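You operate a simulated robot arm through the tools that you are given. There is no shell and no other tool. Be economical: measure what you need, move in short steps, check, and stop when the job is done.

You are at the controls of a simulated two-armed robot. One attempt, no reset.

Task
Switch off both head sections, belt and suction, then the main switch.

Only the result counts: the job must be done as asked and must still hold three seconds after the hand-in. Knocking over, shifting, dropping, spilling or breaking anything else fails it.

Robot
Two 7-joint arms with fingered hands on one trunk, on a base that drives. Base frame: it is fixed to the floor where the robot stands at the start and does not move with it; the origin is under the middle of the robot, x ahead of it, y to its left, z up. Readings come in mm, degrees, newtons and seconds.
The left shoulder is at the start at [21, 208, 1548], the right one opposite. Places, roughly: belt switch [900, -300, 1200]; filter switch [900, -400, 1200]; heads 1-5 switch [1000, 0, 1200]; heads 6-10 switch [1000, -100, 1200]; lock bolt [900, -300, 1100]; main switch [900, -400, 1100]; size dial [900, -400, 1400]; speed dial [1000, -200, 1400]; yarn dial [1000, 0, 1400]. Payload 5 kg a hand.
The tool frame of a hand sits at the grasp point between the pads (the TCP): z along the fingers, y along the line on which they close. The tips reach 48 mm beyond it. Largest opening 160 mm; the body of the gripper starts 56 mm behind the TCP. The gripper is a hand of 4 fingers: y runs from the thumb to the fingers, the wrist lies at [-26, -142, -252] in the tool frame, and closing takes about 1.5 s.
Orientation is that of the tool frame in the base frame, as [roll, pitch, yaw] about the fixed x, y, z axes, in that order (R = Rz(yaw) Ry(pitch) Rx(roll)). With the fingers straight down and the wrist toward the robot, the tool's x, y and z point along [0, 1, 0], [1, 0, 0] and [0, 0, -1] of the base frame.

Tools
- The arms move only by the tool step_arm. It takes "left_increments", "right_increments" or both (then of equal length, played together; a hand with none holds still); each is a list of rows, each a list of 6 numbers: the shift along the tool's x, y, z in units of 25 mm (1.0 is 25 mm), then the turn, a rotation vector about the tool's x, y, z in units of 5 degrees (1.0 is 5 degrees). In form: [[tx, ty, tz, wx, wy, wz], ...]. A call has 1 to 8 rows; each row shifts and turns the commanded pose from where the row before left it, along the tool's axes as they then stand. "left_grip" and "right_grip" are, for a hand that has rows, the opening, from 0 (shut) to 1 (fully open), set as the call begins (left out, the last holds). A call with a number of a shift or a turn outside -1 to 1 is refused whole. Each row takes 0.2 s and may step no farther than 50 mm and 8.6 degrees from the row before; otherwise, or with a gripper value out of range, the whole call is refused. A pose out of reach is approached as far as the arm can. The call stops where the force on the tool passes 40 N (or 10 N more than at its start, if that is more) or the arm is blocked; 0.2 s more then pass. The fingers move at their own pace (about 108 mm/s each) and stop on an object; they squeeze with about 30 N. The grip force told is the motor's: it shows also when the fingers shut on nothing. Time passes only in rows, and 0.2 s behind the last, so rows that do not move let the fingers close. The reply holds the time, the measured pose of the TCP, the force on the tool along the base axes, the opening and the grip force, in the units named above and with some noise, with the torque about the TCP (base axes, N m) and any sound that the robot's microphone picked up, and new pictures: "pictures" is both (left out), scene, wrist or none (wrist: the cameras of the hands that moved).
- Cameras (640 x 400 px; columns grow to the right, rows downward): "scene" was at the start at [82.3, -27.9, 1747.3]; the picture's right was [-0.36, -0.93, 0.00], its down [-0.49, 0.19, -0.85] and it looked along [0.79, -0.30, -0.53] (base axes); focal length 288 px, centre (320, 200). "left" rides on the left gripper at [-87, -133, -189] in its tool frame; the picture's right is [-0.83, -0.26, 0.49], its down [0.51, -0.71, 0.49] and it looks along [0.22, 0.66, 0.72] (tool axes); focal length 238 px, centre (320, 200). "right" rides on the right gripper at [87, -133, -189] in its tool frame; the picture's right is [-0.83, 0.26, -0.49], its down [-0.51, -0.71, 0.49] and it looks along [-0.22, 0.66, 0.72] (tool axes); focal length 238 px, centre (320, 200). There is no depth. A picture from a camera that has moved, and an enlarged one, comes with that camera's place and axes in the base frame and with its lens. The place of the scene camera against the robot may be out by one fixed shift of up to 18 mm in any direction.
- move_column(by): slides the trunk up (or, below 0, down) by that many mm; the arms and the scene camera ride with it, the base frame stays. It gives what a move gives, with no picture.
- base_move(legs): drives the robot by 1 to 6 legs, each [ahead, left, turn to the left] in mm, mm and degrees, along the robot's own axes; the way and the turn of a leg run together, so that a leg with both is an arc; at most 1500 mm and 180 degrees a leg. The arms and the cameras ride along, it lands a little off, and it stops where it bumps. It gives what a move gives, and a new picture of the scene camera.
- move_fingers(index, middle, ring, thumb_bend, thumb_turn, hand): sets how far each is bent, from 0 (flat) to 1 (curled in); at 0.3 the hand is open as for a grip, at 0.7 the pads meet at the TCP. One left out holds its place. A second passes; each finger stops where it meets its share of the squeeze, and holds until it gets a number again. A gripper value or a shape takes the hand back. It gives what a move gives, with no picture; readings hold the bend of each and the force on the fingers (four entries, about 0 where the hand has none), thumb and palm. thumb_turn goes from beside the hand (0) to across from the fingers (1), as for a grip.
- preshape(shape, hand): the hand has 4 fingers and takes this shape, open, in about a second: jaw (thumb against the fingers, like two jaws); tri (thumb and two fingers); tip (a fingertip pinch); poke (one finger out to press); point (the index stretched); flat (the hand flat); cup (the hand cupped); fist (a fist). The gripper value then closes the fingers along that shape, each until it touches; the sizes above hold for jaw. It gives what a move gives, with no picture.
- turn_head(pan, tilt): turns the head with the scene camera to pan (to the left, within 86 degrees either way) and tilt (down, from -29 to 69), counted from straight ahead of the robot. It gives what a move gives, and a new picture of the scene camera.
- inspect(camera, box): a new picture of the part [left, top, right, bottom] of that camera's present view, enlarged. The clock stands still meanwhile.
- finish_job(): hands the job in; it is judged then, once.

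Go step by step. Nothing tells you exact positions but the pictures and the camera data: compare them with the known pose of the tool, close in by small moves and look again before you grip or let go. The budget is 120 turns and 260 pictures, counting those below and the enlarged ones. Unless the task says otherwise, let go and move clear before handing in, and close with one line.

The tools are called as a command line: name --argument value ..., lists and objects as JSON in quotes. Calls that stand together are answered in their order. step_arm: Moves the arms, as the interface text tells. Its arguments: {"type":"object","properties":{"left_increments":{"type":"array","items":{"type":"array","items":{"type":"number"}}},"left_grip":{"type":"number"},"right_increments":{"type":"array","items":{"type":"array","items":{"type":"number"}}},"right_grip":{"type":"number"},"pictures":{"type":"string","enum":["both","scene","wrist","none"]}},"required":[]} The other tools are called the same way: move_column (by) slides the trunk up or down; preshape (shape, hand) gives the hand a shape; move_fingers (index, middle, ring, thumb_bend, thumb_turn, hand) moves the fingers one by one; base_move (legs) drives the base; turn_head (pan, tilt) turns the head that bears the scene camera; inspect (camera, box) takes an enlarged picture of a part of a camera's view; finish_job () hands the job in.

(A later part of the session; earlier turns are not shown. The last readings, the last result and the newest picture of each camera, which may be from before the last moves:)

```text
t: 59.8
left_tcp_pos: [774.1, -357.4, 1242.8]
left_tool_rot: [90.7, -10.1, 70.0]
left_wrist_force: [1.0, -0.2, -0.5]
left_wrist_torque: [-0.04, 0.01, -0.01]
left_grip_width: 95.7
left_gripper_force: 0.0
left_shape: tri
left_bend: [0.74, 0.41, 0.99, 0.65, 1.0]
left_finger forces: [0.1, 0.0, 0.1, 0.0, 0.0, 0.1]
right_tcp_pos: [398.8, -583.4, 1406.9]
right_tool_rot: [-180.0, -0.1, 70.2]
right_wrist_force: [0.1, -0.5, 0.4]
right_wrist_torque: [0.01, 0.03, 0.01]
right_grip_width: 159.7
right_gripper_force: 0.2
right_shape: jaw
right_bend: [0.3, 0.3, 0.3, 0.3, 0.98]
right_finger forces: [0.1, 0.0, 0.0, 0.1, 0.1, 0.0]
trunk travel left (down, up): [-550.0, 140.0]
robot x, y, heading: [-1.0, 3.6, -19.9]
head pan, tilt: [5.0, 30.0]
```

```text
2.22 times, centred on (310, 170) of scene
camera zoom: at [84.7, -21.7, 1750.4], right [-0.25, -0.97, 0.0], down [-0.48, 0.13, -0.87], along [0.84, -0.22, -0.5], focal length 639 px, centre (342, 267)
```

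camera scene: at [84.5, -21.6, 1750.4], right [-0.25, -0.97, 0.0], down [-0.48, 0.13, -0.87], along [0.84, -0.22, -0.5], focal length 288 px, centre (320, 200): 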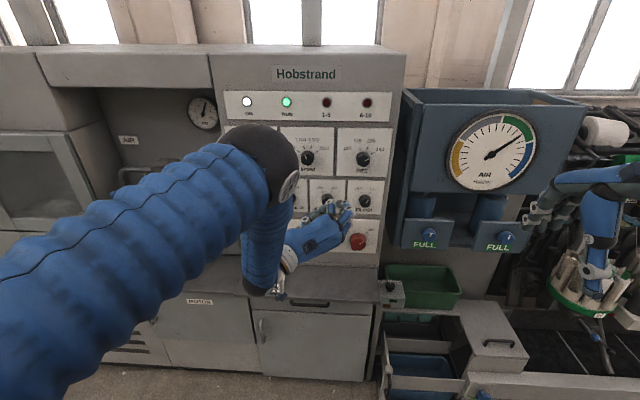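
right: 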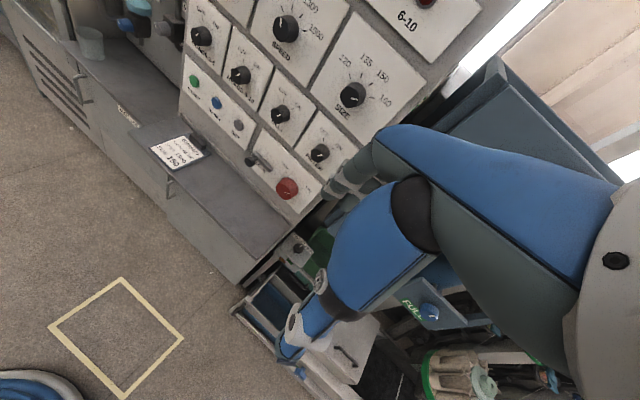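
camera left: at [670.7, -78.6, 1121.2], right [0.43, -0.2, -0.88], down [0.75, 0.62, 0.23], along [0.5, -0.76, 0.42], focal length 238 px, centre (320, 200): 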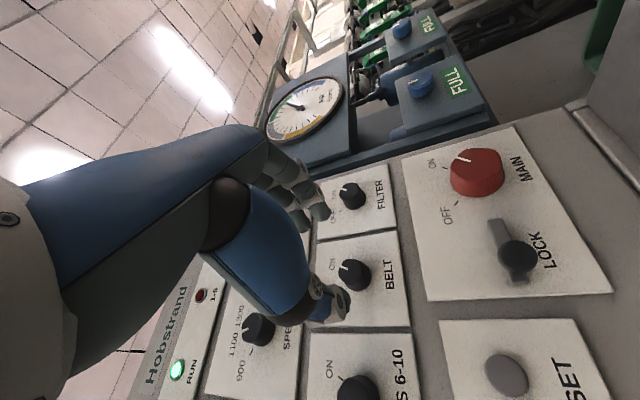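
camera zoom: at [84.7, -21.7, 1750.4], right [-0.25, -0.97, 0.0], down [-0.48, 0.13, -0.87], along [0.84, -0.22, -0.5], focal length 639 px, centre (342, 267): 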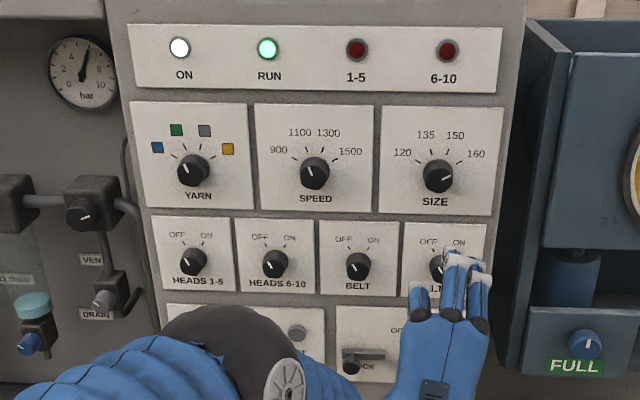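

All four switches read OFF. Before the main switch I'll roll the hand so the wrist stays clear of the shelf, then drop down for a close look at the lock.

step_arm --left_increments '[[0, 0, -1, 0, 0, 1], [0, 0, -1, 0, 0, 1], [0, 0, 0, 0, 0, 1], [0, 0, 0, 0, 0, 1], [0, 0, 0, 0, 0, 1], [0, 0, 0, 0, 0, 1], [0, 0, 0, 0, 0, 1], [0, 0, 0, 0, 0, 1]]' --pictures "none"

step_arm --left_increments '[[0, 0, 0, 0, 0, 1], [0, 0, 0, 0, 0, 1], [0, 0, 0, 0, 0, 1], [0, 0, 0, 0, 0, 1], [0, 0, 0, 0, 0, 1], [0, 0, 0, 0, 0, 1], [0, 0, 0, 0, 0, 1], [0, 0, 0, 0, 0, 1]]' --pictures "both"

inspect --camera "left" --box '[300, 100, 640, 400]'

```text
t: 61.6
left_tcp_pos: [725.0, -341.0, 1243.1]
left_tool_rot: [90.9, -50.1, 69.6]
left_wrist_force: [-0.3, 0.0, -1.6]
left_wrist_torque: [-0.02, -0.01, -0.04]
left_grip_width: 95.7
left_gripper_force: 0.1
left_shape: tri
left_bend: [0.74, 0.41, 0.99, 0.65, 1.0]
left_finger forces: [0.0, 0.1, 0.1, 0.1, 0.1, 0.0]
right_tcp_pos: [398.1, -584.4, 1407.7]
right_tool_rot: [179.9, 0.1, 70.3]
right_wrist_force: [0.1, 0.5, 0.1]
right_wrist_torque: [0.01, -0.01, 0.01]
right_grip_width: 159.3
right_gripper_force: 0.0
right_shape: jaw
right_bend: [0.3, 0.3, 0.3, 0.3, 0.98]
right_finger forces: [0.1, 0.0, 0.1, 0.0, 0.0, 0.0]
trunk travel left (down, up): [-550.0, 140.0]
robot x, y, heading: [-3.7, -1.1, -19.7]
head pan, tilt: [5.0, 30.0]
```

```text
t: 63.4
left_tcp_pos: [725.0, -338.9, 1243.3]
left_tool_rot: [-161.4, -89.2, -38.4]
left_wrist_force: [-0.6, -0.1, -0.1]
left_wrist_torque: [0.0, -0.01, 0.01]
left_grip_width: 95.8
left_gripper_force: 0.1
left_shape: tri
left_bend: [0.74, 0.41, 0.99, 0.65, 1.0]
left_finger forces: [0.1, 0.0, 0.1, 0.0, 0.1, 0.1]
right_tcp_pos: [397.7, -584.2, 1407.9]
right_tool_rot: [180.0, 0.0, 70.3]
right_wrist_force: [0.0, 0.1, -0.1]
right_wrist_torque: [-0.02, -0.04, 0.03]
right_grip_width: 159.7
right_gripper_force: 0.1
right_shape: jaw
right_bend: [0.3, 0.3, 0.3, 0.3, 0.98]
right_finger forces: [0.0, 0.1, 0.0, 0.0, 0.0, 0.1]
trunk travel left (down, up): [-550.0, 140.0]
robot x, y, heading: [-0.3, 2.0, -19.5]
head pan, tilt: [5.0, 30.0]
camera scene: at [83.8, -21.6, 1750.4], right [-0.25, -0.97, 0.0], down [-0.48, 0.13, -0.87], along [0.84, -0.22, -0.5], focal length 288 px, centre (320, 200)
camera left: at [590.6, -151.0, 1159.5], right [0.54, 0.08, -0.84], down [0.71, 0.5, 0.5], along [0.46, -0.86, 0.21], focal length 238 px, centre (320, 200)
```

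scene: 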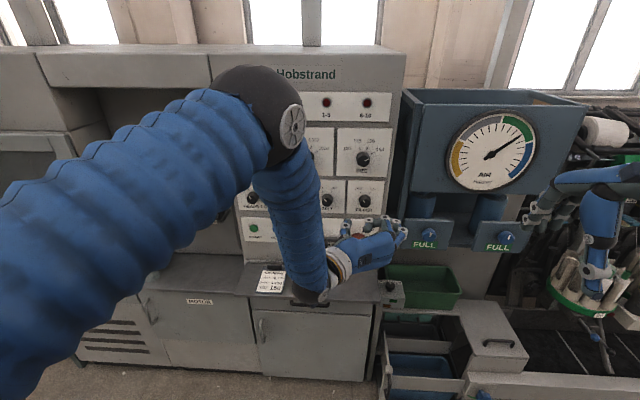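
left: 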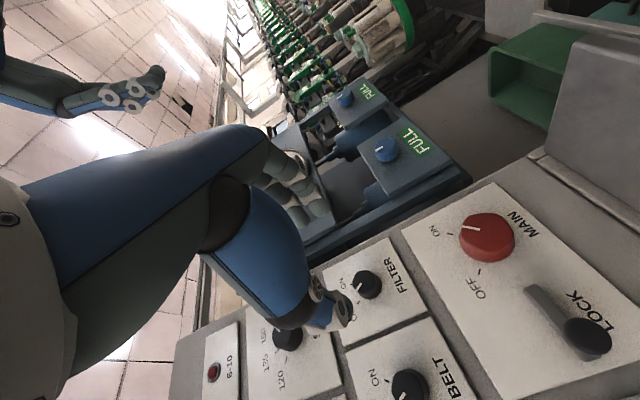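

```text
1.33 times, centred on (470, 250) of left
camera zoom: at [590.6, -151.0, 1159.5], right [0.54, 0.08, -0.84], down [0.71, 0.5, 0.5], along [0.46, -0.86, 0.21], focal length 318 px, centre (120, 133)
```

zoom: 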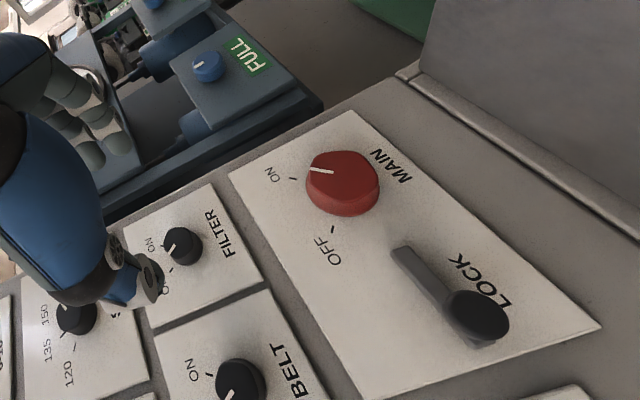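

The slot shows the bolt knob sitting at the end away from the main knob. I'll position the left hand in front of the main knob with the wrist rolled to the upper left.

step_arm --left_increments '[[-0.885, -0.093, 0, 0, 0, 0], [-0.885, -0.093, 0, 0, 0, 0], [-0.885, -0.093, 0, 0, 0, 0], [-0.885, -0.093, 0, 0, 0, 0], [-0.885, -0.093, 0, 0, 0, 0], [-0.885, -0.093, 0, 0, 0, 0], [-0.885, -0.093, 0, 0, 0, 0], [-0.885, -0.093, 0, 0, 0, 0]]' --pictures "none"

step_arm --left_increments '[[0, 0, 0, 0, 0, 1], [0, 0, 0, 0, 0, 1], [0, 0, 0, 0, 0, 1], [0, 0, 0, 0, 0, 1], [0, 0, 0, 0, 0, 1], [0, 0, 0, 0, 0, 1], [0, 0, 0, 0, 0, 1], [0, 0, 0, 0, 0, 1]]' --pictures "both"

inspect --camera "left" --box '[200, 120, 480, 370]'

```text
t: 65.2
left_tcp_pos: [729.2, -321.7, 1067.4]
left_tool_rot: [-178.8, -89.4, -20.9]
left_wrist_force: [1.1, -0.1, 0.9]
left_wrist_torque: [0.03, 0.14, -0.02]
left_grip_width: 95.7
left_gripper_force: 0.1
left_shape: tri
left_bend: [0.74, 0.41, 0.99, 0.65, 1.0]
left_finger forces: [0.0, 0.0, 0.0, 0.1, 0.1, 0.0]
right_tcp_pos: [398.1, -584.6, 1406.3]
right_tool_rot: [-179.9, 0.1, 70.2]
right_wrist_force: [0.2, 0.1, -0.6]
right_wrist_torque: [-0.01, 0.04, 0.03]
right_grip_width: 159.6
right_gripper_force: 0.2
right_shape: jaw
right_bend: [0.3, 0.3, 0.3, 0.3, 0.98]
right_finger forces: [0.0, 0.1, 0.1, 0.0, 0.0, 0.0]
trunk travel left (down, up): [-550.0, 140.0]
robot x, y, heading: [-4.5, 1.1, -19.5]
head pan, tilt: [5.0, 30.0]
```

```text
t: 67.0
left_tcp_pos: [729.2, -322.4, 1066.7]
left_tool_rot: [-91.2, -49.8, -108.8]
left_wrist_force: [0.7, -0.9, -0.5]
left_wrist_torque: [-0.01, 0.02, 0.04]
left_grip_width: 95.7
left_gripper_force: 0.0
left_shape: tri
left_bend: [0.74, 0.41, 0.99, 0.65, 1.0]
left_finger forces: [0.0, 0.1, 0.0, 0.1, 0.1, 0.0]
right_tcp_pos: [398.6, -585.9, 1406.5]
right_tool_rot: [180.0, -0.1, 70.3]
right_wrist_force: [0.5, 0.3, 0.2]
right_wrist_torque: [0.04, -0.01, 0.04]
right_grip_width: 159.5
right_gripper_force: 0.0
right_shape: jaw
right_bend: [0.3, 0.3, 0.3, 0.3, 0.98]
right_finger forces: [0.1, 0.0, 0.1, 0.0, 0.0, 0.0]
trunk travel left (down, up): [-550.0, 140.0]
robot x, y, heading: [1.7, 3.3, -19.6]
head pan, tilt: [5.0, 30.0]
camera scene: at [83.9, -21.8, 1750.4], right [-0.25, -0.97, 0.0], down [-0.48, 0.13, -0.87], along [0.84, -0.22, -0.5], focal length 288 px, centre (320, 200)
camera left: at [604.5, -110.7, 1088.4], right [0.7, 0.53, -0.48], down [0.54, 0.03, 0.84], along [0.46, -0.85, -0.26], focal length 238 px, centre (320, 200)
```

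scene: 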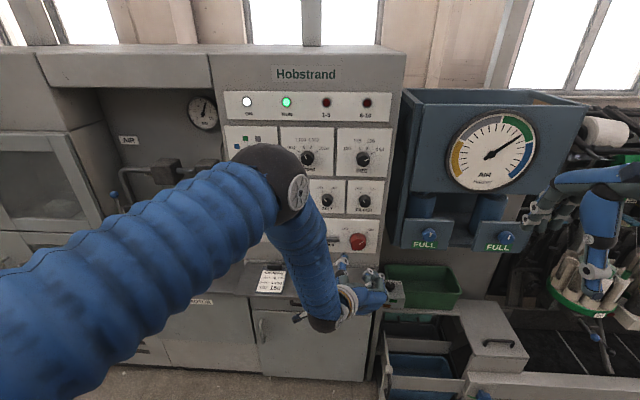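
left: 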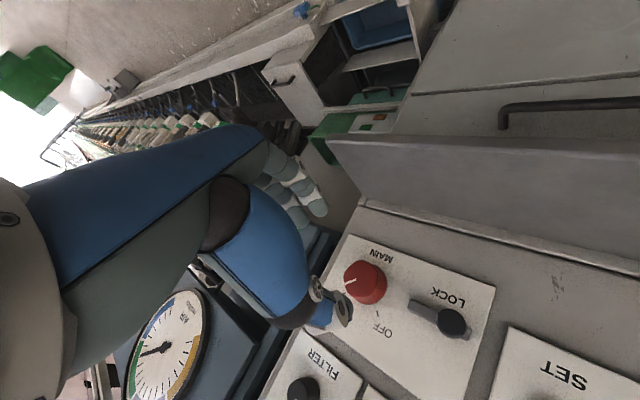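

```text
1.60 times, centred on (340, 245) of left
camera zoom: at [604.5, -110.7, 1088.4], right [0.7, 0.53, -0.48], down [0.54, 0.03, 0.84], along [0.46, -0.85, -0.26], focal length 381 px, centre (288, 128)
```

zoom: 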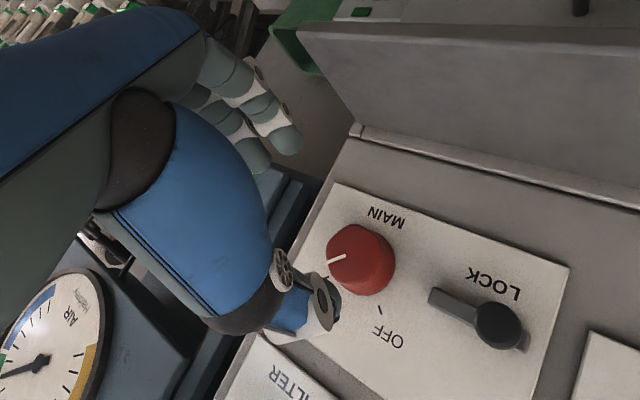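

The main knob is at about left −50, z 1066, aligned with the tool. Advancing partway.

step_arm --left_increments '[[-0.08, -0.09, 1, 0, 0, 0], [0, 0, 1, 0, 0, 0], [0, 0, 1, 0, 0, 0], [0, 0, 0.6, 0, 0, 0], [0, 0, 0, 0, 0, 0]]' --left_grip 0.65 --pictures "scene"

inspect --camera "left" --box '[200, 120, 440, 340]'

```text
t: 68.2
left_tcp_pos: [815.9, -348.7, 1065.6]
left_tool_rot: [-91.0, -49.9, -109.0]
left_wrist_force: [0.7, -0.1, 0.1]
left_wrist_torque: [-0.02, 0.01, 0.0]
left_grip_width: 103.8
left_gripper_force: 0.1
left_shape: tri
left_bend: [0.73, 0.39, 0.99, 0.62, 1.0]
left_finger forces: [0.1, 0.0, 0.1, 0.0, 0.0, 0.0]
right_tcp_pos: [397.2, -584.3, 1407.9]
right_tool_rot: [180.0, 0.0, 70.3]
right_wrist_force: [-0.4, 0.3, 0.5]
right_wrist_torque: [0.0, -0.04, 0.02]
right_grip_width: 159.8
right_gripper_force: 0.1
right_shape: jaw
right_bend: [0.3, 0.3, 0.3, 0.3, 0.98]
right_finger forces: [0.0, 0.0, 0.1, 0.0, 0.0, 0.0]
trunk travel left (down, up): [-550.0, 140.0]
robot x, y, heading: [4.2, 3.9, -19.7]
head pan, tilt: [5.0, 30.0]
camera scene: at [83.6, -21.5, 1750.5], right [-0.25, -0.97, 0.0], down [-0.48, 0.13, -0.87], along [0.84, -0.22, -0.5], focal length 288 px, centre (320, 200)
```

scene: 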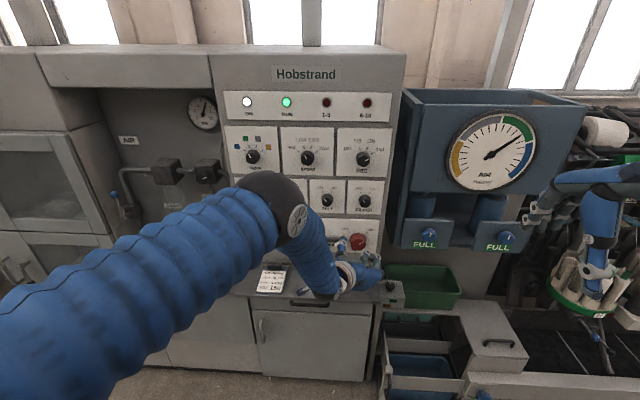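

```text
1.82 times, centred on (320, 230) of left
camera zoom: at [690.7, -137.8, 1087.0], right [0.7, 0.53, -0.48], down [0.54, 0.04, 0.84], along [0.46, -0.85, -0.26], focal length 433 px, centre (320, 146)
```

zoom: 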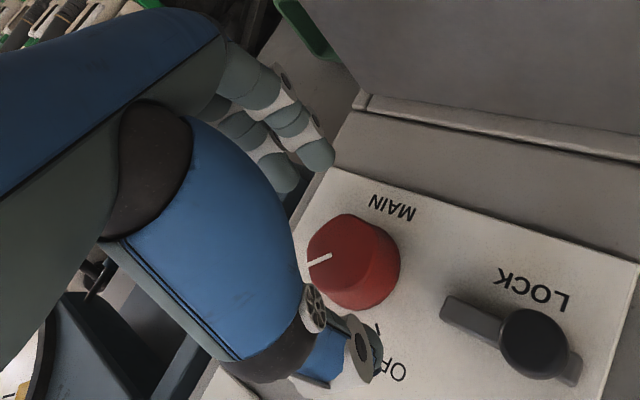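

Thumb and fingers straddle the main knob. Advancing 37 mm and closing.

step_arm --left_increments '[[0, -0.08, 0.5, 0, 0, 0], [0, 0, 0.5, 0, 0, 0], [0, 0, 0.46, 0, 0, 0], [0, 0, 0, 0, 0, 0]]' --pictures "none"

step_arm --left_increments '[[0, 0, 0, 0, 0, 0], [0, 0, 0, 0, 0, 0], [0, 0, 0, 0, 0, 0], [0, 0, 0, 0, 0, 0], [0, 0, 0, 0, 0, 0], [0, 0, 0, 0, 0, 0]]' --left_grip 0 --pictures "none"

inspect --camera "left" --box '[200, 120, 440, 340]'

```text
t: 69.2
left_tcp_pos: [852.1, -359.0, 1065.2]
left_tool_rot: [-91.0, -49.8, -109.1]
left_wrist_force: [-0.6, -0.5, 1.2]
left_wrist_torque: [0.01, 0.01, 0.02]
left_grip_width: 103.7
left_gripper_force: 0.0
left_shape: tri
left_bend: [0.73, 0.39, 0.99, 0.62, 1.0]
left_finger forces: [0.0, 0.1, 0.1, 0.1, 0.0, 0.0]
right_tcp_pos: [398.3, -584.0, 1408.0]
right_tool_rot: [180.0, 0.0, 70.3]
right_wrist_force: [0.1, 0.8, -0.1]
right_wrist_torque: [-0.01, -0.01, 0.03]
right_grip_width: 159.5
right_gripper_force: 0.0
right_shape: jaw
right_bend: [0.3, 0.3, 0.3, 0.3, 0.98]
right_finger forces: [0.0, 0.1, 0.1, 0.0, 0.0, 0.0]
trunk travel left (down, up): [-550.0, 140.0]
robot x, y, heading: [-1.5, 0.2, -19.4]
head pan, tilt: [5.0, 30.0]
```

```text
t: 70.6
left_tcp_pos: [851.3, -360.2, 1066.0]
left_tool_rot: [-90.9, -49.8, -109.1]
left_wrist_force: [1.8, -0.1, -0.3]
left_wrist_torque: [0.02, 0.02, -0.02]
left_grip_width: 47.1
left_gripper_force: 30.1
left_shape: tri
left_bend: [0.74, 0.5, 1.0, 0.74, 1.0]
left_finger forces: [12.5, 12.8, 0.0, 0.1, 26.1, 0.0]
right_tcp_pos: [397.7, -584.5, 1406.6]
right_tool_rot: [-180.0, 0.0, 70.4]
right_wrist_force: [0.1, -1.0, -1.2]
right_wrist_torque: [0.01, 0.01, 0.04]
right_grip_width: 159.7
right_gripper_force: 0.1
right_shape: jaw
right_bend: [0.3, 0.3, 0.3, 0.3, 0.98]
right_finger forces: [0.0, 0.1, 0.0, 0.0, 0.0, 0.0]
trunk travel left (down, up): [-550.0, 140.0]
robot x, y, heading: [-1.5, 0.6, -19.9]
head pan, tilt: [5.0, 30.0]
```

```text
1.82 times, centred on (320, 230) of left
camera zoom: at [726.0, -149.3, 1087.9], right [0.7, 0.53, -0.48], down [0.54, 0.04, 0.84], along [0.46, -0.85, -0.26], focal length 433 px, centre (320, 146)
```

zoom: 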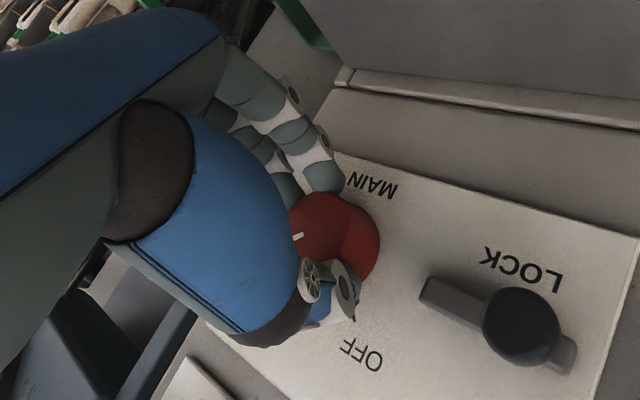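

The main knob is gripped cleanly. I'll turn 15° gently to see whether it is locked.

step_arm --left_increments '[[0, 0, 0, 0, 0, -0.6], [0, 0, 0, 0, 0, -0.6], [0, 0, 0, 0, 0, -0.6], [0, 0, 0, 0, 0, -0.6], [0, 0, 0, 0, 0, -0.6]]' --pictures "none"

inspect --camera "left" --box '[200, 120, 440, 340]'

```text
t: 71.8
left_tcp_pos: [851.1, -360.9, 1065.8]
left_tool_rot: [-92.0, -65.0, -107.9]
left_wrist_force: [1.7, 2.6, -8.0]
left_wrist_torque: [0.17, 0.19, 0.1]
left_grip_width: 46.9
left_gripper_force: 30.4
left_shape: tri
left_bend: [0.74, 0.5, 1.0, 0.74, 1.0]
left_finger forces: [14.7, 11.9, 0.0, 0.0, 27.2, 0.0]
right_tcp_pos: [399.5, -584.3, 1406.7]
right_tool_rot: [-180.0, 0.0, 70.3]
right_wrist_force: [0.6, 0.4, -0.1]
right_wrist_torque: [0.01, 0.02, -0.01]
right_grip_width: 159.7
right_gripper_force: 0.0
right_shape: jaw
right_bend: [0.3, 0.3, 0.3, 0.3, 0.98]
right_finger forces: [0.0, 0.0, 0.0, 0.1, 0.0, 0.0]
trunk travel left (down, up): [-550.0, 140.0]
robot x, y, heading: [-1.2, 1.1, -19.9]
head pan, tilt: [5.0, 30.0]
```

```text
1.82 times, centred on (320, 230) of left
camera zoom: at [725.2, -149.5, 1045.4], right [0.65, 0.39, -0.65], down [0.62, 0.23, 0.75], along [0.45, -0.89, -0.09], focal length 433 px, centre (320, 146)
```

zoom: 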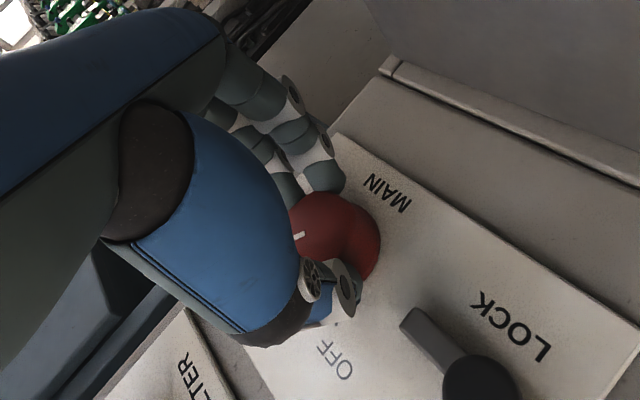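

The marker moved with the hand at little torque, so it is not locked. I'll continue turning.

step_arm --left_increments '[[0, 0, 0, 0, 0, -1], [0, 0, 0, 0, 0, -1], [0, 0, 0, 0, 0, -1], [0, 0, 0, 0, 0, -1], [0, 0, 0, 0, 0, -1], [0, 0, 0, 0, 0, -1], [0, 0, 0, 0, 0, -1]]' --pictures "none"

inspect --camera "left" --box '[200, 120, 440, 340]'

inspect --camera "scene" --box '[200, 80, 420, 300]'

```text
t: 73.4
left_tcp_pos: [850.1, -360.0, 1063.3]
left_tool_rot: [94.9, -80.0, 65.3]
left_wrist_force: [-2.2, -0.2, -22.4]
left_wrist_torque: [0.42, 0.65, 0.05]
left_grip_width: 46.7
left_gripper_force: 30.3
left_shape: tri
left_bend: [0.74, 0.5, 1.0, 0.74, 1.0]
left_finger forces: [17.4, 9.2, 0.0, 0.0, 31.1, 0.0]
right_tcp_pos: [400.7, -584.4, 1406.9]
right_tool_rot: [-179.9, 0.0, 70.3]
right_wrist_force: [0.1, 0.9, -0.1]
right_wrist_torque: [-0.01, 0.0, -0.01]
right_grip_width: 159.4
right_gripper_force: 0.1
right_shape: jaw
right_bend: [0.3, 0.3, 0.3, 0.3, 0.98]
right_finger forces: [0.0, 0.0, 0.1, 0.1, 0.1, 0.1]
trunk travel left (down, up): [-550.0, 140.0]
robot x, y, heading: [-2.1, 3.9, -19.9]
head pan, tilt: [5.0, 30.0]
```

```text
1.82 times, centred on (320, 230) of left
camera zoom: at [709.9, -188.4, 958.3], right [0.48, -0.06, -0.87], down [0.73, 0.57, 0.37], along [0.48, -0.82, 0.32], focal length 433 px, centre (320, 146)
```

zoom: 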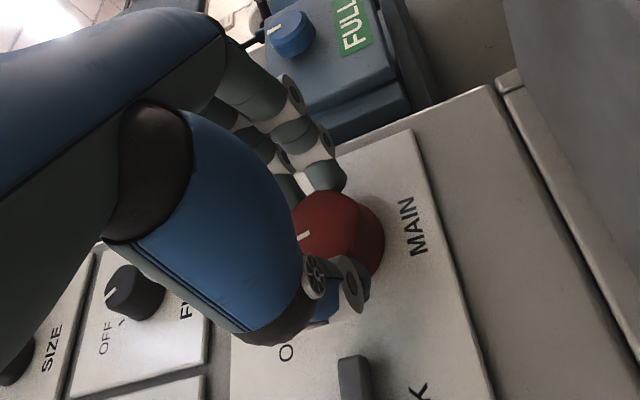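

```text
1.82 times, centred on (310, 190) of scene
camera zoom: at [86.5, -22.5, 1750.2], right [-0.25, -0.97, 0.0], down [-0.49, 0.13, -0.87], along [0.84, -0.22, -0.5], focal length 523 px, centre (338, 218)
```

zoom: 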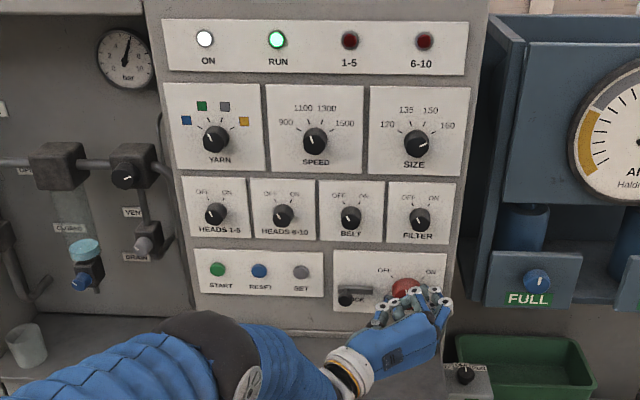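

It has turned 50° and needs roughly 40° more. I'll take 20° now, then regrasp to keep the wrist off the shelf.

step_arm --left_increments '[[-0.1, 0, 0, 0, 0, -1], [0, 0, 0, 0, 0, -1], [0, 0, 0, 0, 0, -1], [0, 0, 0, 0, 0, -1], [0, 0, 0, 0, 0, 0]]' --pictures "none"

step_arm --left_increments '[[0, 0, 0, 0, 0, 0], [0, 0, 0, 0, 0, 0], [0, 0, -0.8, 0, 0, 0], [0, 0, -0.8, 0, 0, 0], [0, 0, -0.8, 0, 0, 0], [0, 0, 0, 0, 0, 0]]' --left_grip 0.65 --pictures "scene"

inspect --camera "left" --box '[200, 120, 440, 340]'

```text
t: 74.6
left_tcp_pos: [850.9, -360.3, 1060.4]
left_tool_rot: [91.9, -60.2, 68.6]
left_wrist_force: [0.0, -7.5, -18.5]
left_wrist_torque: [0.38, 0.46, -0.26]
left_grip_width: 45.5
left_gripper_force: 29.8
left_shape: tri
left_bend: [0.74, 0.5, 1.0, 0.74, 1.0]
left_finger forces: [16.9, 9.8, 0.0, 0.1, 31.0, 0.1]
right_tcp_pos: [400.2, -585.3, 1406.8]
right_tool_rot: [-179.9, 0.0, 70.2]
right_wrist_force: [-0.5, 0.2, 0.4]
right_wrist_torque: [-0.03, -0.04, 0.01]
right_grip_width: 159.7
right_gripper_force: 0.1
right_shape: jaw
right_bend: [0.3, 0.3, 0.3, 0.3, 0.98]
right_finger forces: [0.1, 0.0, 0.0, 0.0, 0.0, 0.0]
trunk travel left (down, up): [-550.0, 140.0]
robot x, y, heading: [-0.2, 1.6, -19.6]
head pan, tilt: [5.0, 30.0]
```

```text
t: 76.0
left_tcp_pos: [820.2, -360.1, 1039.1]
left_tool_rot: [90.7, -60.0, 69.6]
left_wrist_force: [0.7, -0.3, -0.7]
left_wrist_torque: [0.01, 0.01, 0.03]
left_grip_width: 103.5
left_gripper_force: 0.0
left_shape: tri
left_bend: [0.73, 0.39, 0.99, 0.62, 1.0]
left_finger forces: [0.0, 0.0, 0.0, 0.1, 0.0, 0.0]
left hand out of reach, approached as far as the arm can: row 3, 4, 5
right_tcp_pos: [398.7, -585.0, 1406.8]
right_tool_rot: [-180.0, 0.0, 70.3]
right_wrist_force: [0.7, -0.6, -0.1]
right_wrist_torque: [0.0, 0.04, -0.03]
right_grip_width: 159.7
right_gripper_force: 0.1
right_shape: jaw
right_bend: [0.3, 0.3, 0.3, 0.3, 0.98]
right_finger forces: [0.0, 0.1, 0.0, 0.0, 0.0, 0.1]
trunk travel left (down, up): [-550.0, 140.0]
robot x, y, heading: [2.4, 1.5, -19.9]
head pan, tilt: [5.0, 30.0]
camera scene: at [84.1, -21.5, 1750.5], right [-0.25, -0.97, 0.0], down [-0.48, 0.13, -0.87], along [0.84, -0.22, -0.5], focal length 288 px, centre (320, 200)
```

scene: 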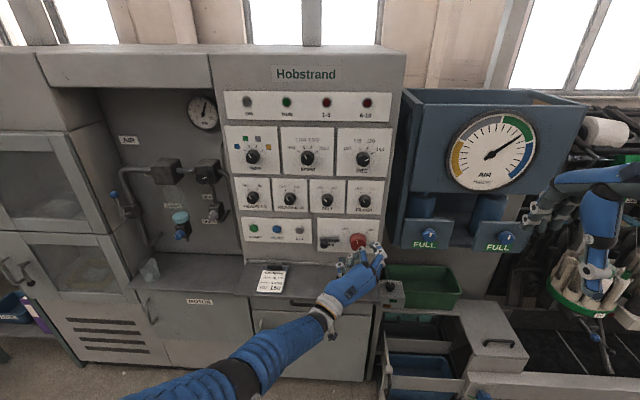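

```text
1.82 times, centred on (320, 230) of left
camera zoom: at [664.7, -229.5, 899.3], right [0.39, -0.34, -0.86], down [0.76, 0.65, 0.08], along [0.53, -0.68, 0.51], focal length 433 px, centre (320, 146)
```

zoom: 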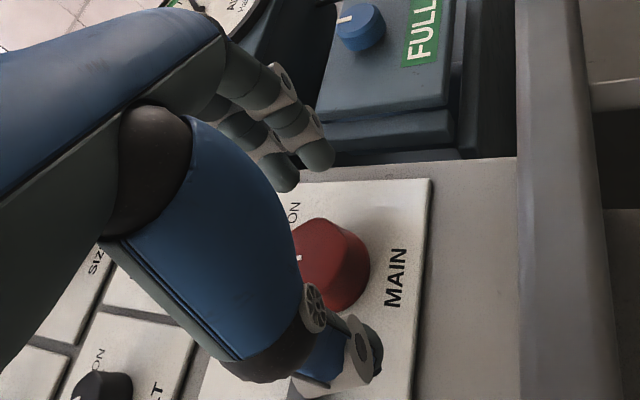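

The arm changed its elbow pose, and both the ON and RUN lamps are now dark. I'll look at the panel before moving further.

inspect --camera "scene" --box '[210, 80, 410, 200]'

inspect --camera "scene" --box '[300, 210, 420, 300]'

```text
3.20 times, centred on (310, 140) of scene
camera zoom: at [84.1, -21.5, 1750.5], right [-0.25, -0.97, 0.0], down [-0.48, 0.13, -0.87], along [0.84, -0.22, -0.5], focal length 920 px, centre (352, 392)
```

zoom: 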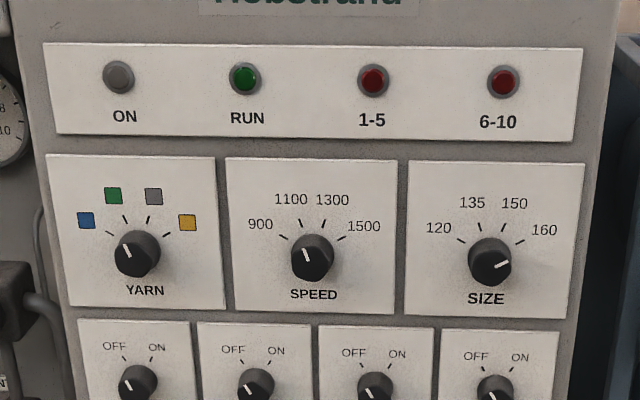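

```text
4.44 times, centred on (360, 255) of scene
camera zoom: at [84.1, -21.5, 1750.5], right [-0.25, -0.97, 0.0], down [-0.48, 0.13, -0.87], along [0.84, -0.22, -0.5], focal length 1278 px, centre (142, -44)
```

zoom: 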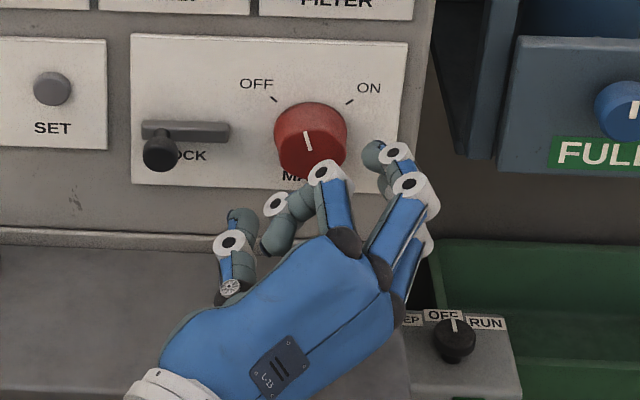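

The main marker is now about 15° left of vertical, so some 30° remain. I'll ease the hand back and up in small steps to recover the arm pose.

step_arm --left_increments '[[0.5, 0.29, -0.3, 0, 0, 0], [0, 0, 0, 0, 0, 0]]' --pictures "scene"

```text
t: 76.6
left_tcp_pos: [821.4, -362.3, 1039.7]
left_tool_rot: [91.1, -60.0, 69.3]
left_wrist_force: [0.4, 0.9, 0.2]
left_wrist_torque: [0.01, 0.0, -0.04]
left_grip_width: 103.5
left_gripper_force: 0.0
left_shape: tri
left_bend: [0.73, 0.39, 0.99, 0.62, 1.0]
left_finger forces: [0.0, 0.0, 0.0, 0.0, 0.0, 0.0]
left hand out of reach, approached as far as the arm can: row 1
right_tcp_pos: [398.6, -584.9, 1407.1]
right_tool_rot: [-180.0, 0.0, 70.3]
right_wrist_force: [0.4, -0.9, 0.4]
right_wrist_torque: [-0.02, 0.0, -0.02]
right_grip_width: 159.6
right_gripper_force: 0.2
right_shape: jaw
right_bend: [0.3, 0.3, 0.3, 0.3, 0.98]
right_finger forces: [0.0, 0.0, 0.1, 0.0, 0.1, 0.0]
trunk travel left (down, up): [-550.0, 140.0]
robot x, y, heading: [-0.4, 3.2, -20.0]
head pan, tilt: [5.0, 30.0]
camera scene: at [84.2, -21.4, 1750.4], right [-0.25, -0.97, 0.0], down [-0.48, 0.13, -0.87], along [0.84, -0.22, -0.5], focal length 288 px, centre (320, 200)
```

scene: 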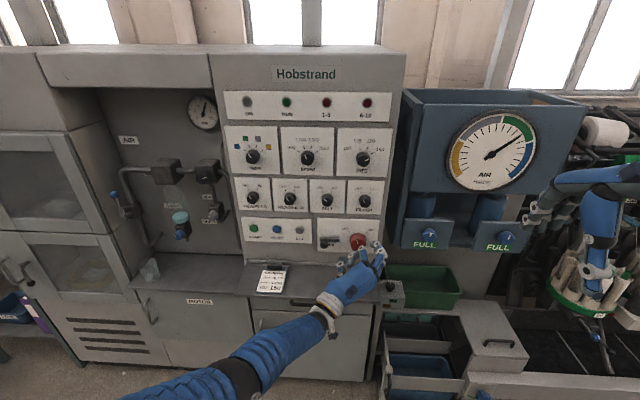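

The elbow-down pose is boxed in. The safest way out is to drive the base straight back, which pulls the hand directly away from the panel.

base_move --legs '[[-200, 0, 0]]'

```text
t: 78.2
left_tcp_pos: [634.4, -299.0, 1041.2]
left_tool_rot: [91.0, -60.0, 69.3]
left_wrist_force: [0.4, 0.5, 1.4]
left_wrist_torque: [0.02, 0.04, 0.01]
left_grip_width: 103.6
left_gripper_force: 0.1
left_shape: tri
left_bend: [0.73, 0.39, 0.99, 0.62, 1.0]
left_finger forces: [0.1, 0.0, 0.0, 0.1, 0.1, 0.0]
right_tcp_pos: [211.0, -518.9, 1406.4]
right_tool_rot: [180.0, 0.0, 70.1]
right_wrist_force: [-0.7, -0.5, 0.1]
right_wrist_torque: [-0.06, -0.07, -0.02]
right_grip_width: 159.8
right_gripper_force: 0.0
right_shape: jaw
right_bend: [0.3, 0.3, 0.3, 0.3, 0.98]
right_finger forces: [0.0, 0.0, 0.0, 0.0, 0.0, 0.0]
trunk travel left (down, up): [-550.0, 140.0]
robot x, y, heading: [-184.6, 69.1, -19.8]
head pan, tilt: [5.0, 30.0]
camera scene: at [-102.0, 45.2, 1750.5], right [-0.26, -0.97, 0.0], down [-0.48, 0.13, -0.87], along [0.84, -0.22, -0.5], focal length 288 px, centre (320, 200)
```

scene: 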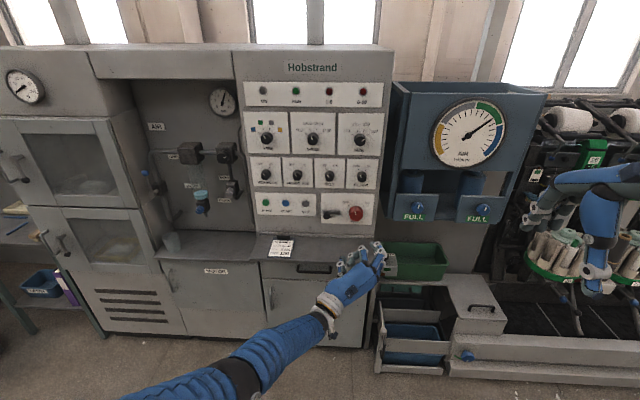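

Clear of the panel. Now I raise the left hand in free space to recover the elbow-up pose.

step_arm --left_increments '[[0.866, 0.5, 0, 0, 0, 0], [0.866, 0.5, 0, 0, 0, 0], [0.866, 0.5, 0, 0, 0, 0], [0.866, 0.5, 0, 0, 0, 0], [0.866, 0.5, 0, 0, 0, 0], [0.866, 0.5, 0, 0, 0, 0], [0.866, 0.5, 0, 0, 0, 0], [0, 0, 0, 0, 0, 0]]' --pictures "scene"

```text
t: 80.0
left_tcp_pos: [700.7, -350.4, 1159.0]
left_tool_rot: [91.1, -60.0, 69.0]
left_wrist_force: [0.6, 0.0, -0.6]
left_wrist_torque: [0.0, 0.01, 0.0]
left_grip_width: 103.6
left_gripper_force: 0.1
left_shape: tri
left_bend: [0.73, 0.39, 0.99, 0.62, 1.0]
left_finger forces: [0.1, 0.0, 0.0, 0.1, 0.0, 0.0]
left hand out of reach, approached as far as the arm can: row 1, 2, 3, 4, 5, 6, 7
right_tcp_pos: [213.4, -519.4, 1408.1]
right_tool_rot: [180.0, -0.1, 70.1]
right_wrist_force: [-1.6, 0.7, 0.6]
right_wrist_torque: [-0.02, 0.01, -0.03]
right_grip_width: 159.4
right_gripper_force: 0.0
right_shape: jaw
right_bend: [0.3, 0.3, 0.3, 0.3, 0.98]
right_finger forces: [0.0, 0.0, 0.1, 0.1, 0.0, 0.0]
trunk travel left (down, up): [-550.0, 140.0]
robot x, y, heading: [-188.4, 65.0, -19.6]
head pan, tilt: [5.0, 30.0]
camera scene: at [-100.9, 44.9, 1750.4], right [-0.26, -0.97, 0.0], down [-0.48, 0.13, -0.87], along [0.84, -0.22, -0.5], focal length 288 px, centre (320, 200)
```

scene: 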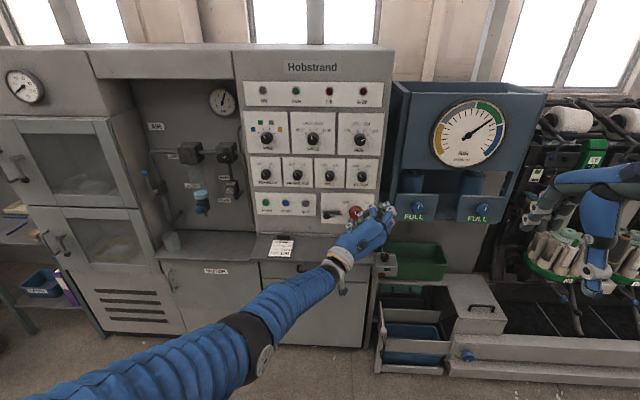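

Still elbow-down. I'll roll the hand back the way it came, toward the pose that worked, and draw it in.

step_arm --left_increments '[[0, 0, -0.5, 0, 0, 1], [0, 0, -0.5, 0, 0, 1], [0, 0, -0.5, 0, 0, 1], [0, 0, -0.5, 0, 0, 1], [0, 0, 0, 0, 0, 1], [0, 0, 0, 0, 0, 1], [0, 0, 0, 0, 0, 0]]' --pictures "scene"

```text
t: 81.6
left_tcp_pos: [705.7, -375.6, 1119.9]
left_tool_rot: [-164.1, -89.5, -35.8]
left_wrist_force: [0.3, -1.1, -0.5]
left_wrist_torque: [0.01, 0.0, 0.01]
left_grip_width: 103.5
left_gripper_force: 0.1
left_shape: tri
left_bend: [0.73, 0.39, 0.99, 0.62, 1.0]
left_finger forces: [0.1, 0.1, 0.0, 0.1, 0.0, 0.0]
left hand out of reach, approached as far as the arm can: row 1, 2, 3, 4, 5, 6
right_tcp_pos: [211.9, -519.5, 1408.7]
right_tool_rot: [180.0, 0.0, 70.2]
right_wrist_force: [0.4, 0.9, 0.1]
right_wrist_torque: [-0.02, -0.01, 0.05]
right_grip_width: 159.6
right_gripper_force: 0.2
right_shape: jaw
right_bend: [0.3, 0.3, 0.3, 0.3, 0.98]
right_finger forces: [0.0, 0.0, 0.1, 0.0, 0.1, 0.0]
trunk travel left (down, up): [-550.0, 140.0]
robot x, y, heading: [-189.5, 69.9, -20.0]
head pan, tilt: [5.0, 30.0]
camera scene: at [-101.0, 44.9, 1750.4], right [-0.26, -0.97, 0.0], down [-0.48, 0.13, -0.87], along [0.84, -0.22, -0.5], focal length 288 px, centre (320, 200)
```

scene: 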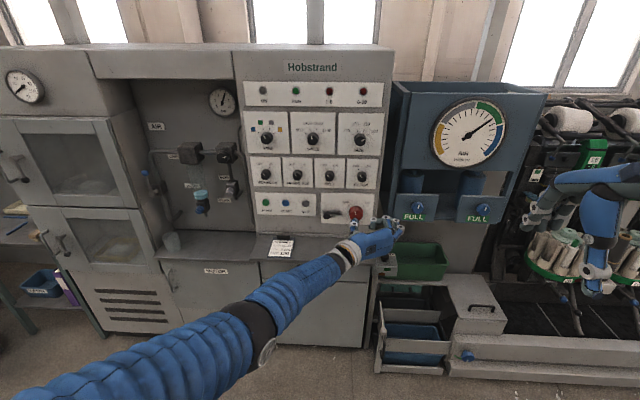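

The arm stays elbow-down. I'll try moving the hand left, nearer its own shoulder side, where this posture should have more freedom.

step_arm --left_increments '[[0, -1, 0, 0, 0, 0], [0, -1, 0, 0, 0, 0], [0, -1, 0, 0, 0, 0], [0, -1, 0, 0, 0, 0], [0, -1, 0, 0, 0, 0], [0, -1, 0, 0, 0, 0], [0, -1, 0, 0, 0, 0], [0, -1, 0, 0, 0, 0]]' --pictures "scene"

```text
t: 83.4
left_tcp_pos: [803.2, -207.0, 1103.9]
left_tool_rot: [178.9, -89.5, -18.9]
left_wrist_force: [0.2, -1.6, 0.2]
left_wrist_torque: [0.05, 0.02, 0.08]
left_grip_width: 103.8
left_gripper_force: 0.0
left_shape: tri
left_bend: [0.73, 0.39, 0.99, 0.62, 1.0]
left_finger forces: [0.1, 0.0, 0.1, 0.0, 0.0, 0.0]
left hand out of reach, approached as far as the arm can: row 1, 2, 3, 4, 5, 6, 7
right_tcp_pos: [212.3, -517.6, 1407.3]
right_tool_rot: [-179.9, 0.0, 70.1]
right_wrist_force: [0.2, 1.6, 1.6]
right_wrist_torque: [-0.1, 0.02, -0.03]
right_grip_width: 159.6
right_gripper_force: 0.1
right_shape: jaw
right_bend: [0.3, 0.3, 0.3, 0.3, 0.98]
right_finger forces: [0.0, 0.0, 0.0, 0.0, 0.0, 0.0]
trunk travel left (down, up): [-550.0, 140.0]
robot x, y, heading: [-184.8, 69.0, -20.1]
head pan, tilt: [5.0, 30.0]
camera scene: at [-100.4, 46.0, 1750.4], right [-0.26, -0.97, 0.0], down [-0.48, 0.13, -0.87], along [0.84, -0.22, -0.5], focal length 288 px, centre (320, 200)
```

scene: 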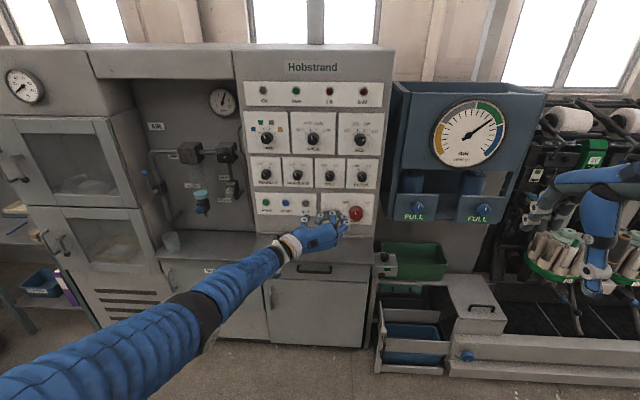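

The hand drifted toward the panel. I'll drive back another 200 mm for safety before sorting out the arm.

base_move --legs '[[-200, 0, 0]]'

step_arm --left_increments '[[0, 0, -0.2, 0, 0, 0], [0, 0, 0, 0, 0, 0], [0, 0, 0, 0, 0, 0]]' --pictures "scene"

```text
t: 85.0
left_tcp_pos: [616.4, -141.9, 1104.6]
left_tool_rot: [-172.7, -89.4, -27.4]
left_wrist_force: [-0.5, 1.0, 0.8]
left_wrist_torque: [-0.02, 0.07, -0.01]
left_grip_width: 103.7
left_gripper_force: 0.0
left_shape: tri
left_bend: [0.73, 0.39, 0.99, 0.62, 1.0]
left_finger forces: [0.0, 0.0, 0.0, 0.0, 0.0, 0.0]
right_tcp_pos: [23.3, -452.2, 1407.2]
right_tool_rot: [-179.9, 0.1, 70.0]
right_wrist_force: [-0.4, 1.5, -0.4]
right_wrist_torque: [-0.02, -0.06, 0.01]
right_grip_width: 159.7
right_gripper_force: 0.1
right_shape: jaw
right_bend: [0.3, 0.3, 0.3, 0.3, 0.98]
right_finger forces: [0.0, 0.0, 0.0, 0.1, 0.0, 0.1]
trunk travel left (down, up): [-550.0, 140.0]
robot x, y, heading: [-370.6, 135.3, -20.3]
head pan, tilt: [5.0, 30.0]
camera scene: at [-287.9, 112.8, 1750.5], right [-0.26, -0.97, 0.0], down [-0.48, 0.13, -0.87], along [0.84, -0.23, -0.5], focal length 288 px, centre (320, 200)
```

scene: 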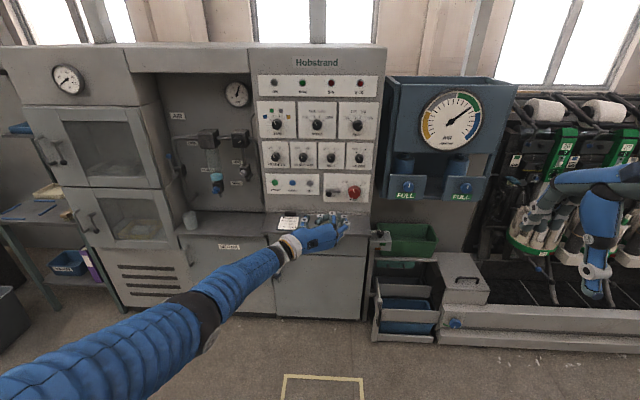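

```text
t: 85.8
left_tcp_pos: [614.6, -142.8, 1101.9]
left_tool_rot: [-178.9, -89.5, -21.2]
left_wrist_force: [0.6, -0.2, 0.0]
left_wrist_torque: [-0.02, -0.02, -0.02]
left_grip_width: 104.0
left_gripper_force: 0.0
left_shape: tri
left_bend: [0.73, 0.39, 0.99, 0.62, 1.0]
left_finger forces: [0.0, 0.1, 0.0, 0.0, 0.0, 0.0]
left hand out of reach, approached as far as the arm can: row 1
right_tcp_pos: [25.4, -452.2, 1407.8]
right_tool_rot: [-180.0, 0.0, 69.9]
right_wrist_force: [0.1, -0.4, 0.3]
right_wrist_torque: [-0.01, 0.05, -0.01]
right_grip_width: 159.6
right_gripper_force: 0.0
right_shape: jaw
right_bend: [0.3, 0.3, 0.3, 0.3, 0.98]
right_finger forces: [0.0, 0.0, 0.1, 0.0, 0.1, 0.0]
trunk travel left (down, up): [-550.0, 140.0]
robot x, y, heading: [-371.9, 136.1, -20.2]
head pan, tilt: [5.0, 30.0]
camera scene: at [-287.0, 112.0, 1750.4], right [-0.26, -0.97, 0.0], down [-0.48, 0.13, -0.87], along [0.84, -0.23, -0.5], focal length 288 px, centre (320, 200)
```

scene: 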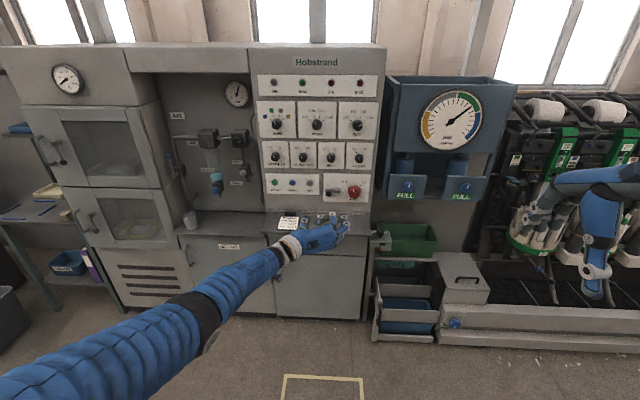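

The left arm is stretched almost straight. I'll raise the hand toward shoulder height in free space to let the elbow reconfigure.

step_arm --left_increments '[[1, -0.2, 0, 0, 0, 0], [1, -0.2, 0, 0, 0, 0], [1, -0.2, 0, 0, 0, 0], [1, -0.2, 0, 0, 0, 0], [1, -0.2, 0, 0, 0, 0], [1, -0.2, 0, 0, 0, 0], [1, -0.2, 0, 0, 0, 0], [1, -0.2, 0, 0, 0, 0]]' --pictures "none"

step_arm --left_increments '[[1, -0.2, 0, 0, 0, 0], [1, -0.2, 0, 0, 0, 0], [1, -0.2, 0, 0, 0, 0], [1, -0.2, 0, 0, 0, 0], [1, -0.2, 0, 0, 0, 0], [0, 0, 0, 0, 0, 0]]' --pictures "scene"

```text
t: 87.6
left_tcp_pos: [696.2, -132.7, 1271.4]
left_tool_rot: [-174.2, -89.5, -26.0]
left_wrist_force: [-1.4, 0.2, -1.1]
left_wrist_torque: [-0.07, -0.08, 0.02]
left_grip_width: 103.9
left_gripper_force: 0.0
left_shape: tri
left_bend: [0.73, 0.39, 0.99, 0.62, 1.0]
left_finger forces: [0.0, 0.0, 0.0, 0.0, 0.1, 0.0]
left hand out of reach, approached as far as the arm can: row 1, 2, 3, 4, 5, 6, 7, 8
right_tcp_pos: [23.7, -453.1, 1408.1]
right_tool_rot: [-179.9, 0.0, 69.9]
right_wrist_force: [1.0, 0.7, 0.1]
right_wrist_torque: [0.01, 0.0, -0.01]
right_grip_width: 159.7
right_gripper_force: 0.0
right_shape: jaw
right_bend: [0.3, 0.3, 0.3, 0.3, 0.98]
right_finger forces: [0.0, 0.0, 0.0, 0.0, 0.0, 0.0]
trunk travel left (down, up): [-550.0, 140.0]
robot x, y, heading: [-373.3, 133.7, -19.9]
head pan, tilt: [5.0, 30.0]
```

```text
t: 89.0
left_tcp_pos: [731.3, -120.0, 1389.0]
left_tool_rot: [175.1, -89.3, -15.2]
left_wrist_force: [0.3, -0.4, 0.2]
left_wrist_torque: [-0.04, 0.01, -0.01]
left_grip_width: 103.9
left_gripper_force: 0.1
left_shape: tri
left_bend: [0.73, 0.39, 0.99, 0.62, 1.0]
left_finger forces: [0.1, 0.1, 0.1, 0.2, 0.1, 0.1]
left hand out of reach, approached as far as the arm can: row 1, 2, 3, 4, 5
right_tcp_pos: [24.4, -453.1, 1407.3]
right_tool_rot: [-180.0, 0.1, 69.9]
right_wrist_force: [-0.1, -1.9, -0.4]
right_wrist_torque: [0.0, 0.01, 0.02]
right_grip_width: 159.9
right_gripper_force: 0.1
right_shape: jaw
right_bend: [0.3, 0.3, 0.3, 0.3, 0.98]
right_finger forces: [0.0, 0.0, 0.0, 0.1, 0.0, 0.0]
trunk travel left (down, up): [-550.0, 140.0]
robot x, y, heading: [-371.9, 133.0, -20.0]
head pan, tilt: [5.0, 30.0]
camera scene: at [-286.8, 112.1, 1750.4], right [-0.26, -0.97, 0.0], down [-0.48, 0.13, -0.87], along [0.84, -0.22, -0.5], focal length 288 px, centre (320, 200)
```

scene: 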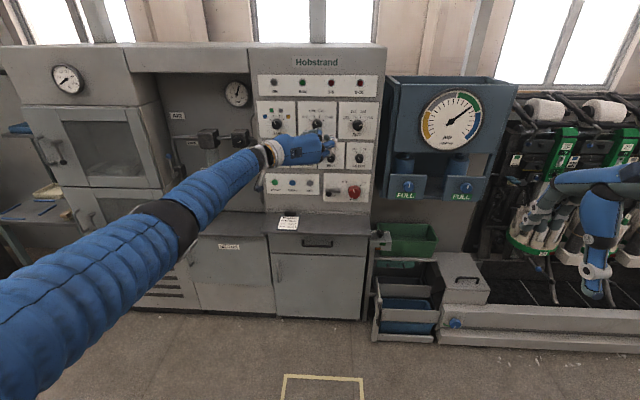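

The arm sits at a straight-elbow singularity. I'll tip the hand downward, toward its starting orientation, to break it out.

step_arm --left_increments '[[0, 0, -0.5, 0, -1, 0], [0, 0, -0.5, 0, -1, 0], [0, 0, -0.5, 0, -1, 0], [0, 0, -0.5, 0, -1, 0], [0, 0, -0.5, 0, -1, 0], [0, 0, -0.5, 0, -1, 0], [0, 0, -0.5, 0, -1, 0], [0, 0, -0.5, 0, -1, 0]]' --pictures "scene"

```text
t: 90.8
left_tcp_pos: [662.4, -101.9, 1411.5]
left_tool_rot: [179.9, -49.2, -20.1]
left_wrist_force: [0.0, 0.6, -0.5]
left_wrist_torque: [-0.03, 0.0, 0.01]
left_grip_width: 103.9
left_gripper_force: 0.1
left_shape: tri
left_bend: [0.73, 0.39, 0.99, 0.62, 1.0]
left_finger forces: [0.0, 0.0, 0.0, 0.0, 0.0, 0.0]
left hand out of reach, approached as far as the arm can: row 1, 2, 3, 4, 8
right_tcp_pos: [23.1, -451.6, 1407.7]
right_tool_rot: [-180.0, 0.0, 70.0]
right_wrist_force: [0.3, 0.3, 0.2]
right_wrist_torque: [-0.02, 0.0, -0.04]
right_grip_width: 159.7
right_gripper_force: 0.1
right_shape: jaw
right_bend: [0.3, 0.3, 0.3, 0.3, 0.98]
right_finger forces: [0.0, 0.1, 0.1, 0.0, 0.0, 0.0]
trunk travel left (down, up): [-550.0, 140.0]
robot x, y, heading: [-371.1, 134.1, -20.0]
head pan, tilt: [5.0, 30.0]
camera scene: at [-287.7, 112.7, 1750.5], right [-0.26, -0.97, 0.0], down [-0.48, 0.13, -0.87], along [0.84, -0.23, -0.5], focal length 288 px, centre (320, 200)
```

scene: 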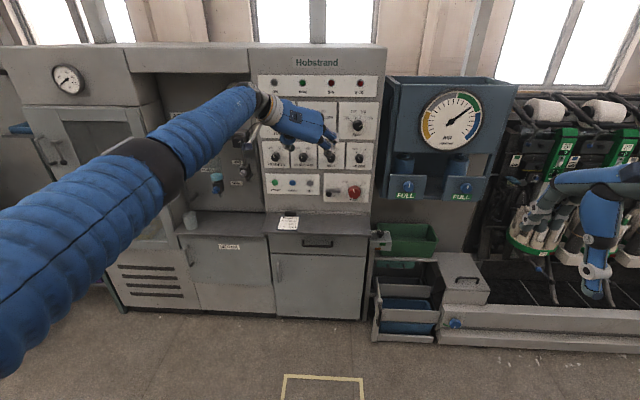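

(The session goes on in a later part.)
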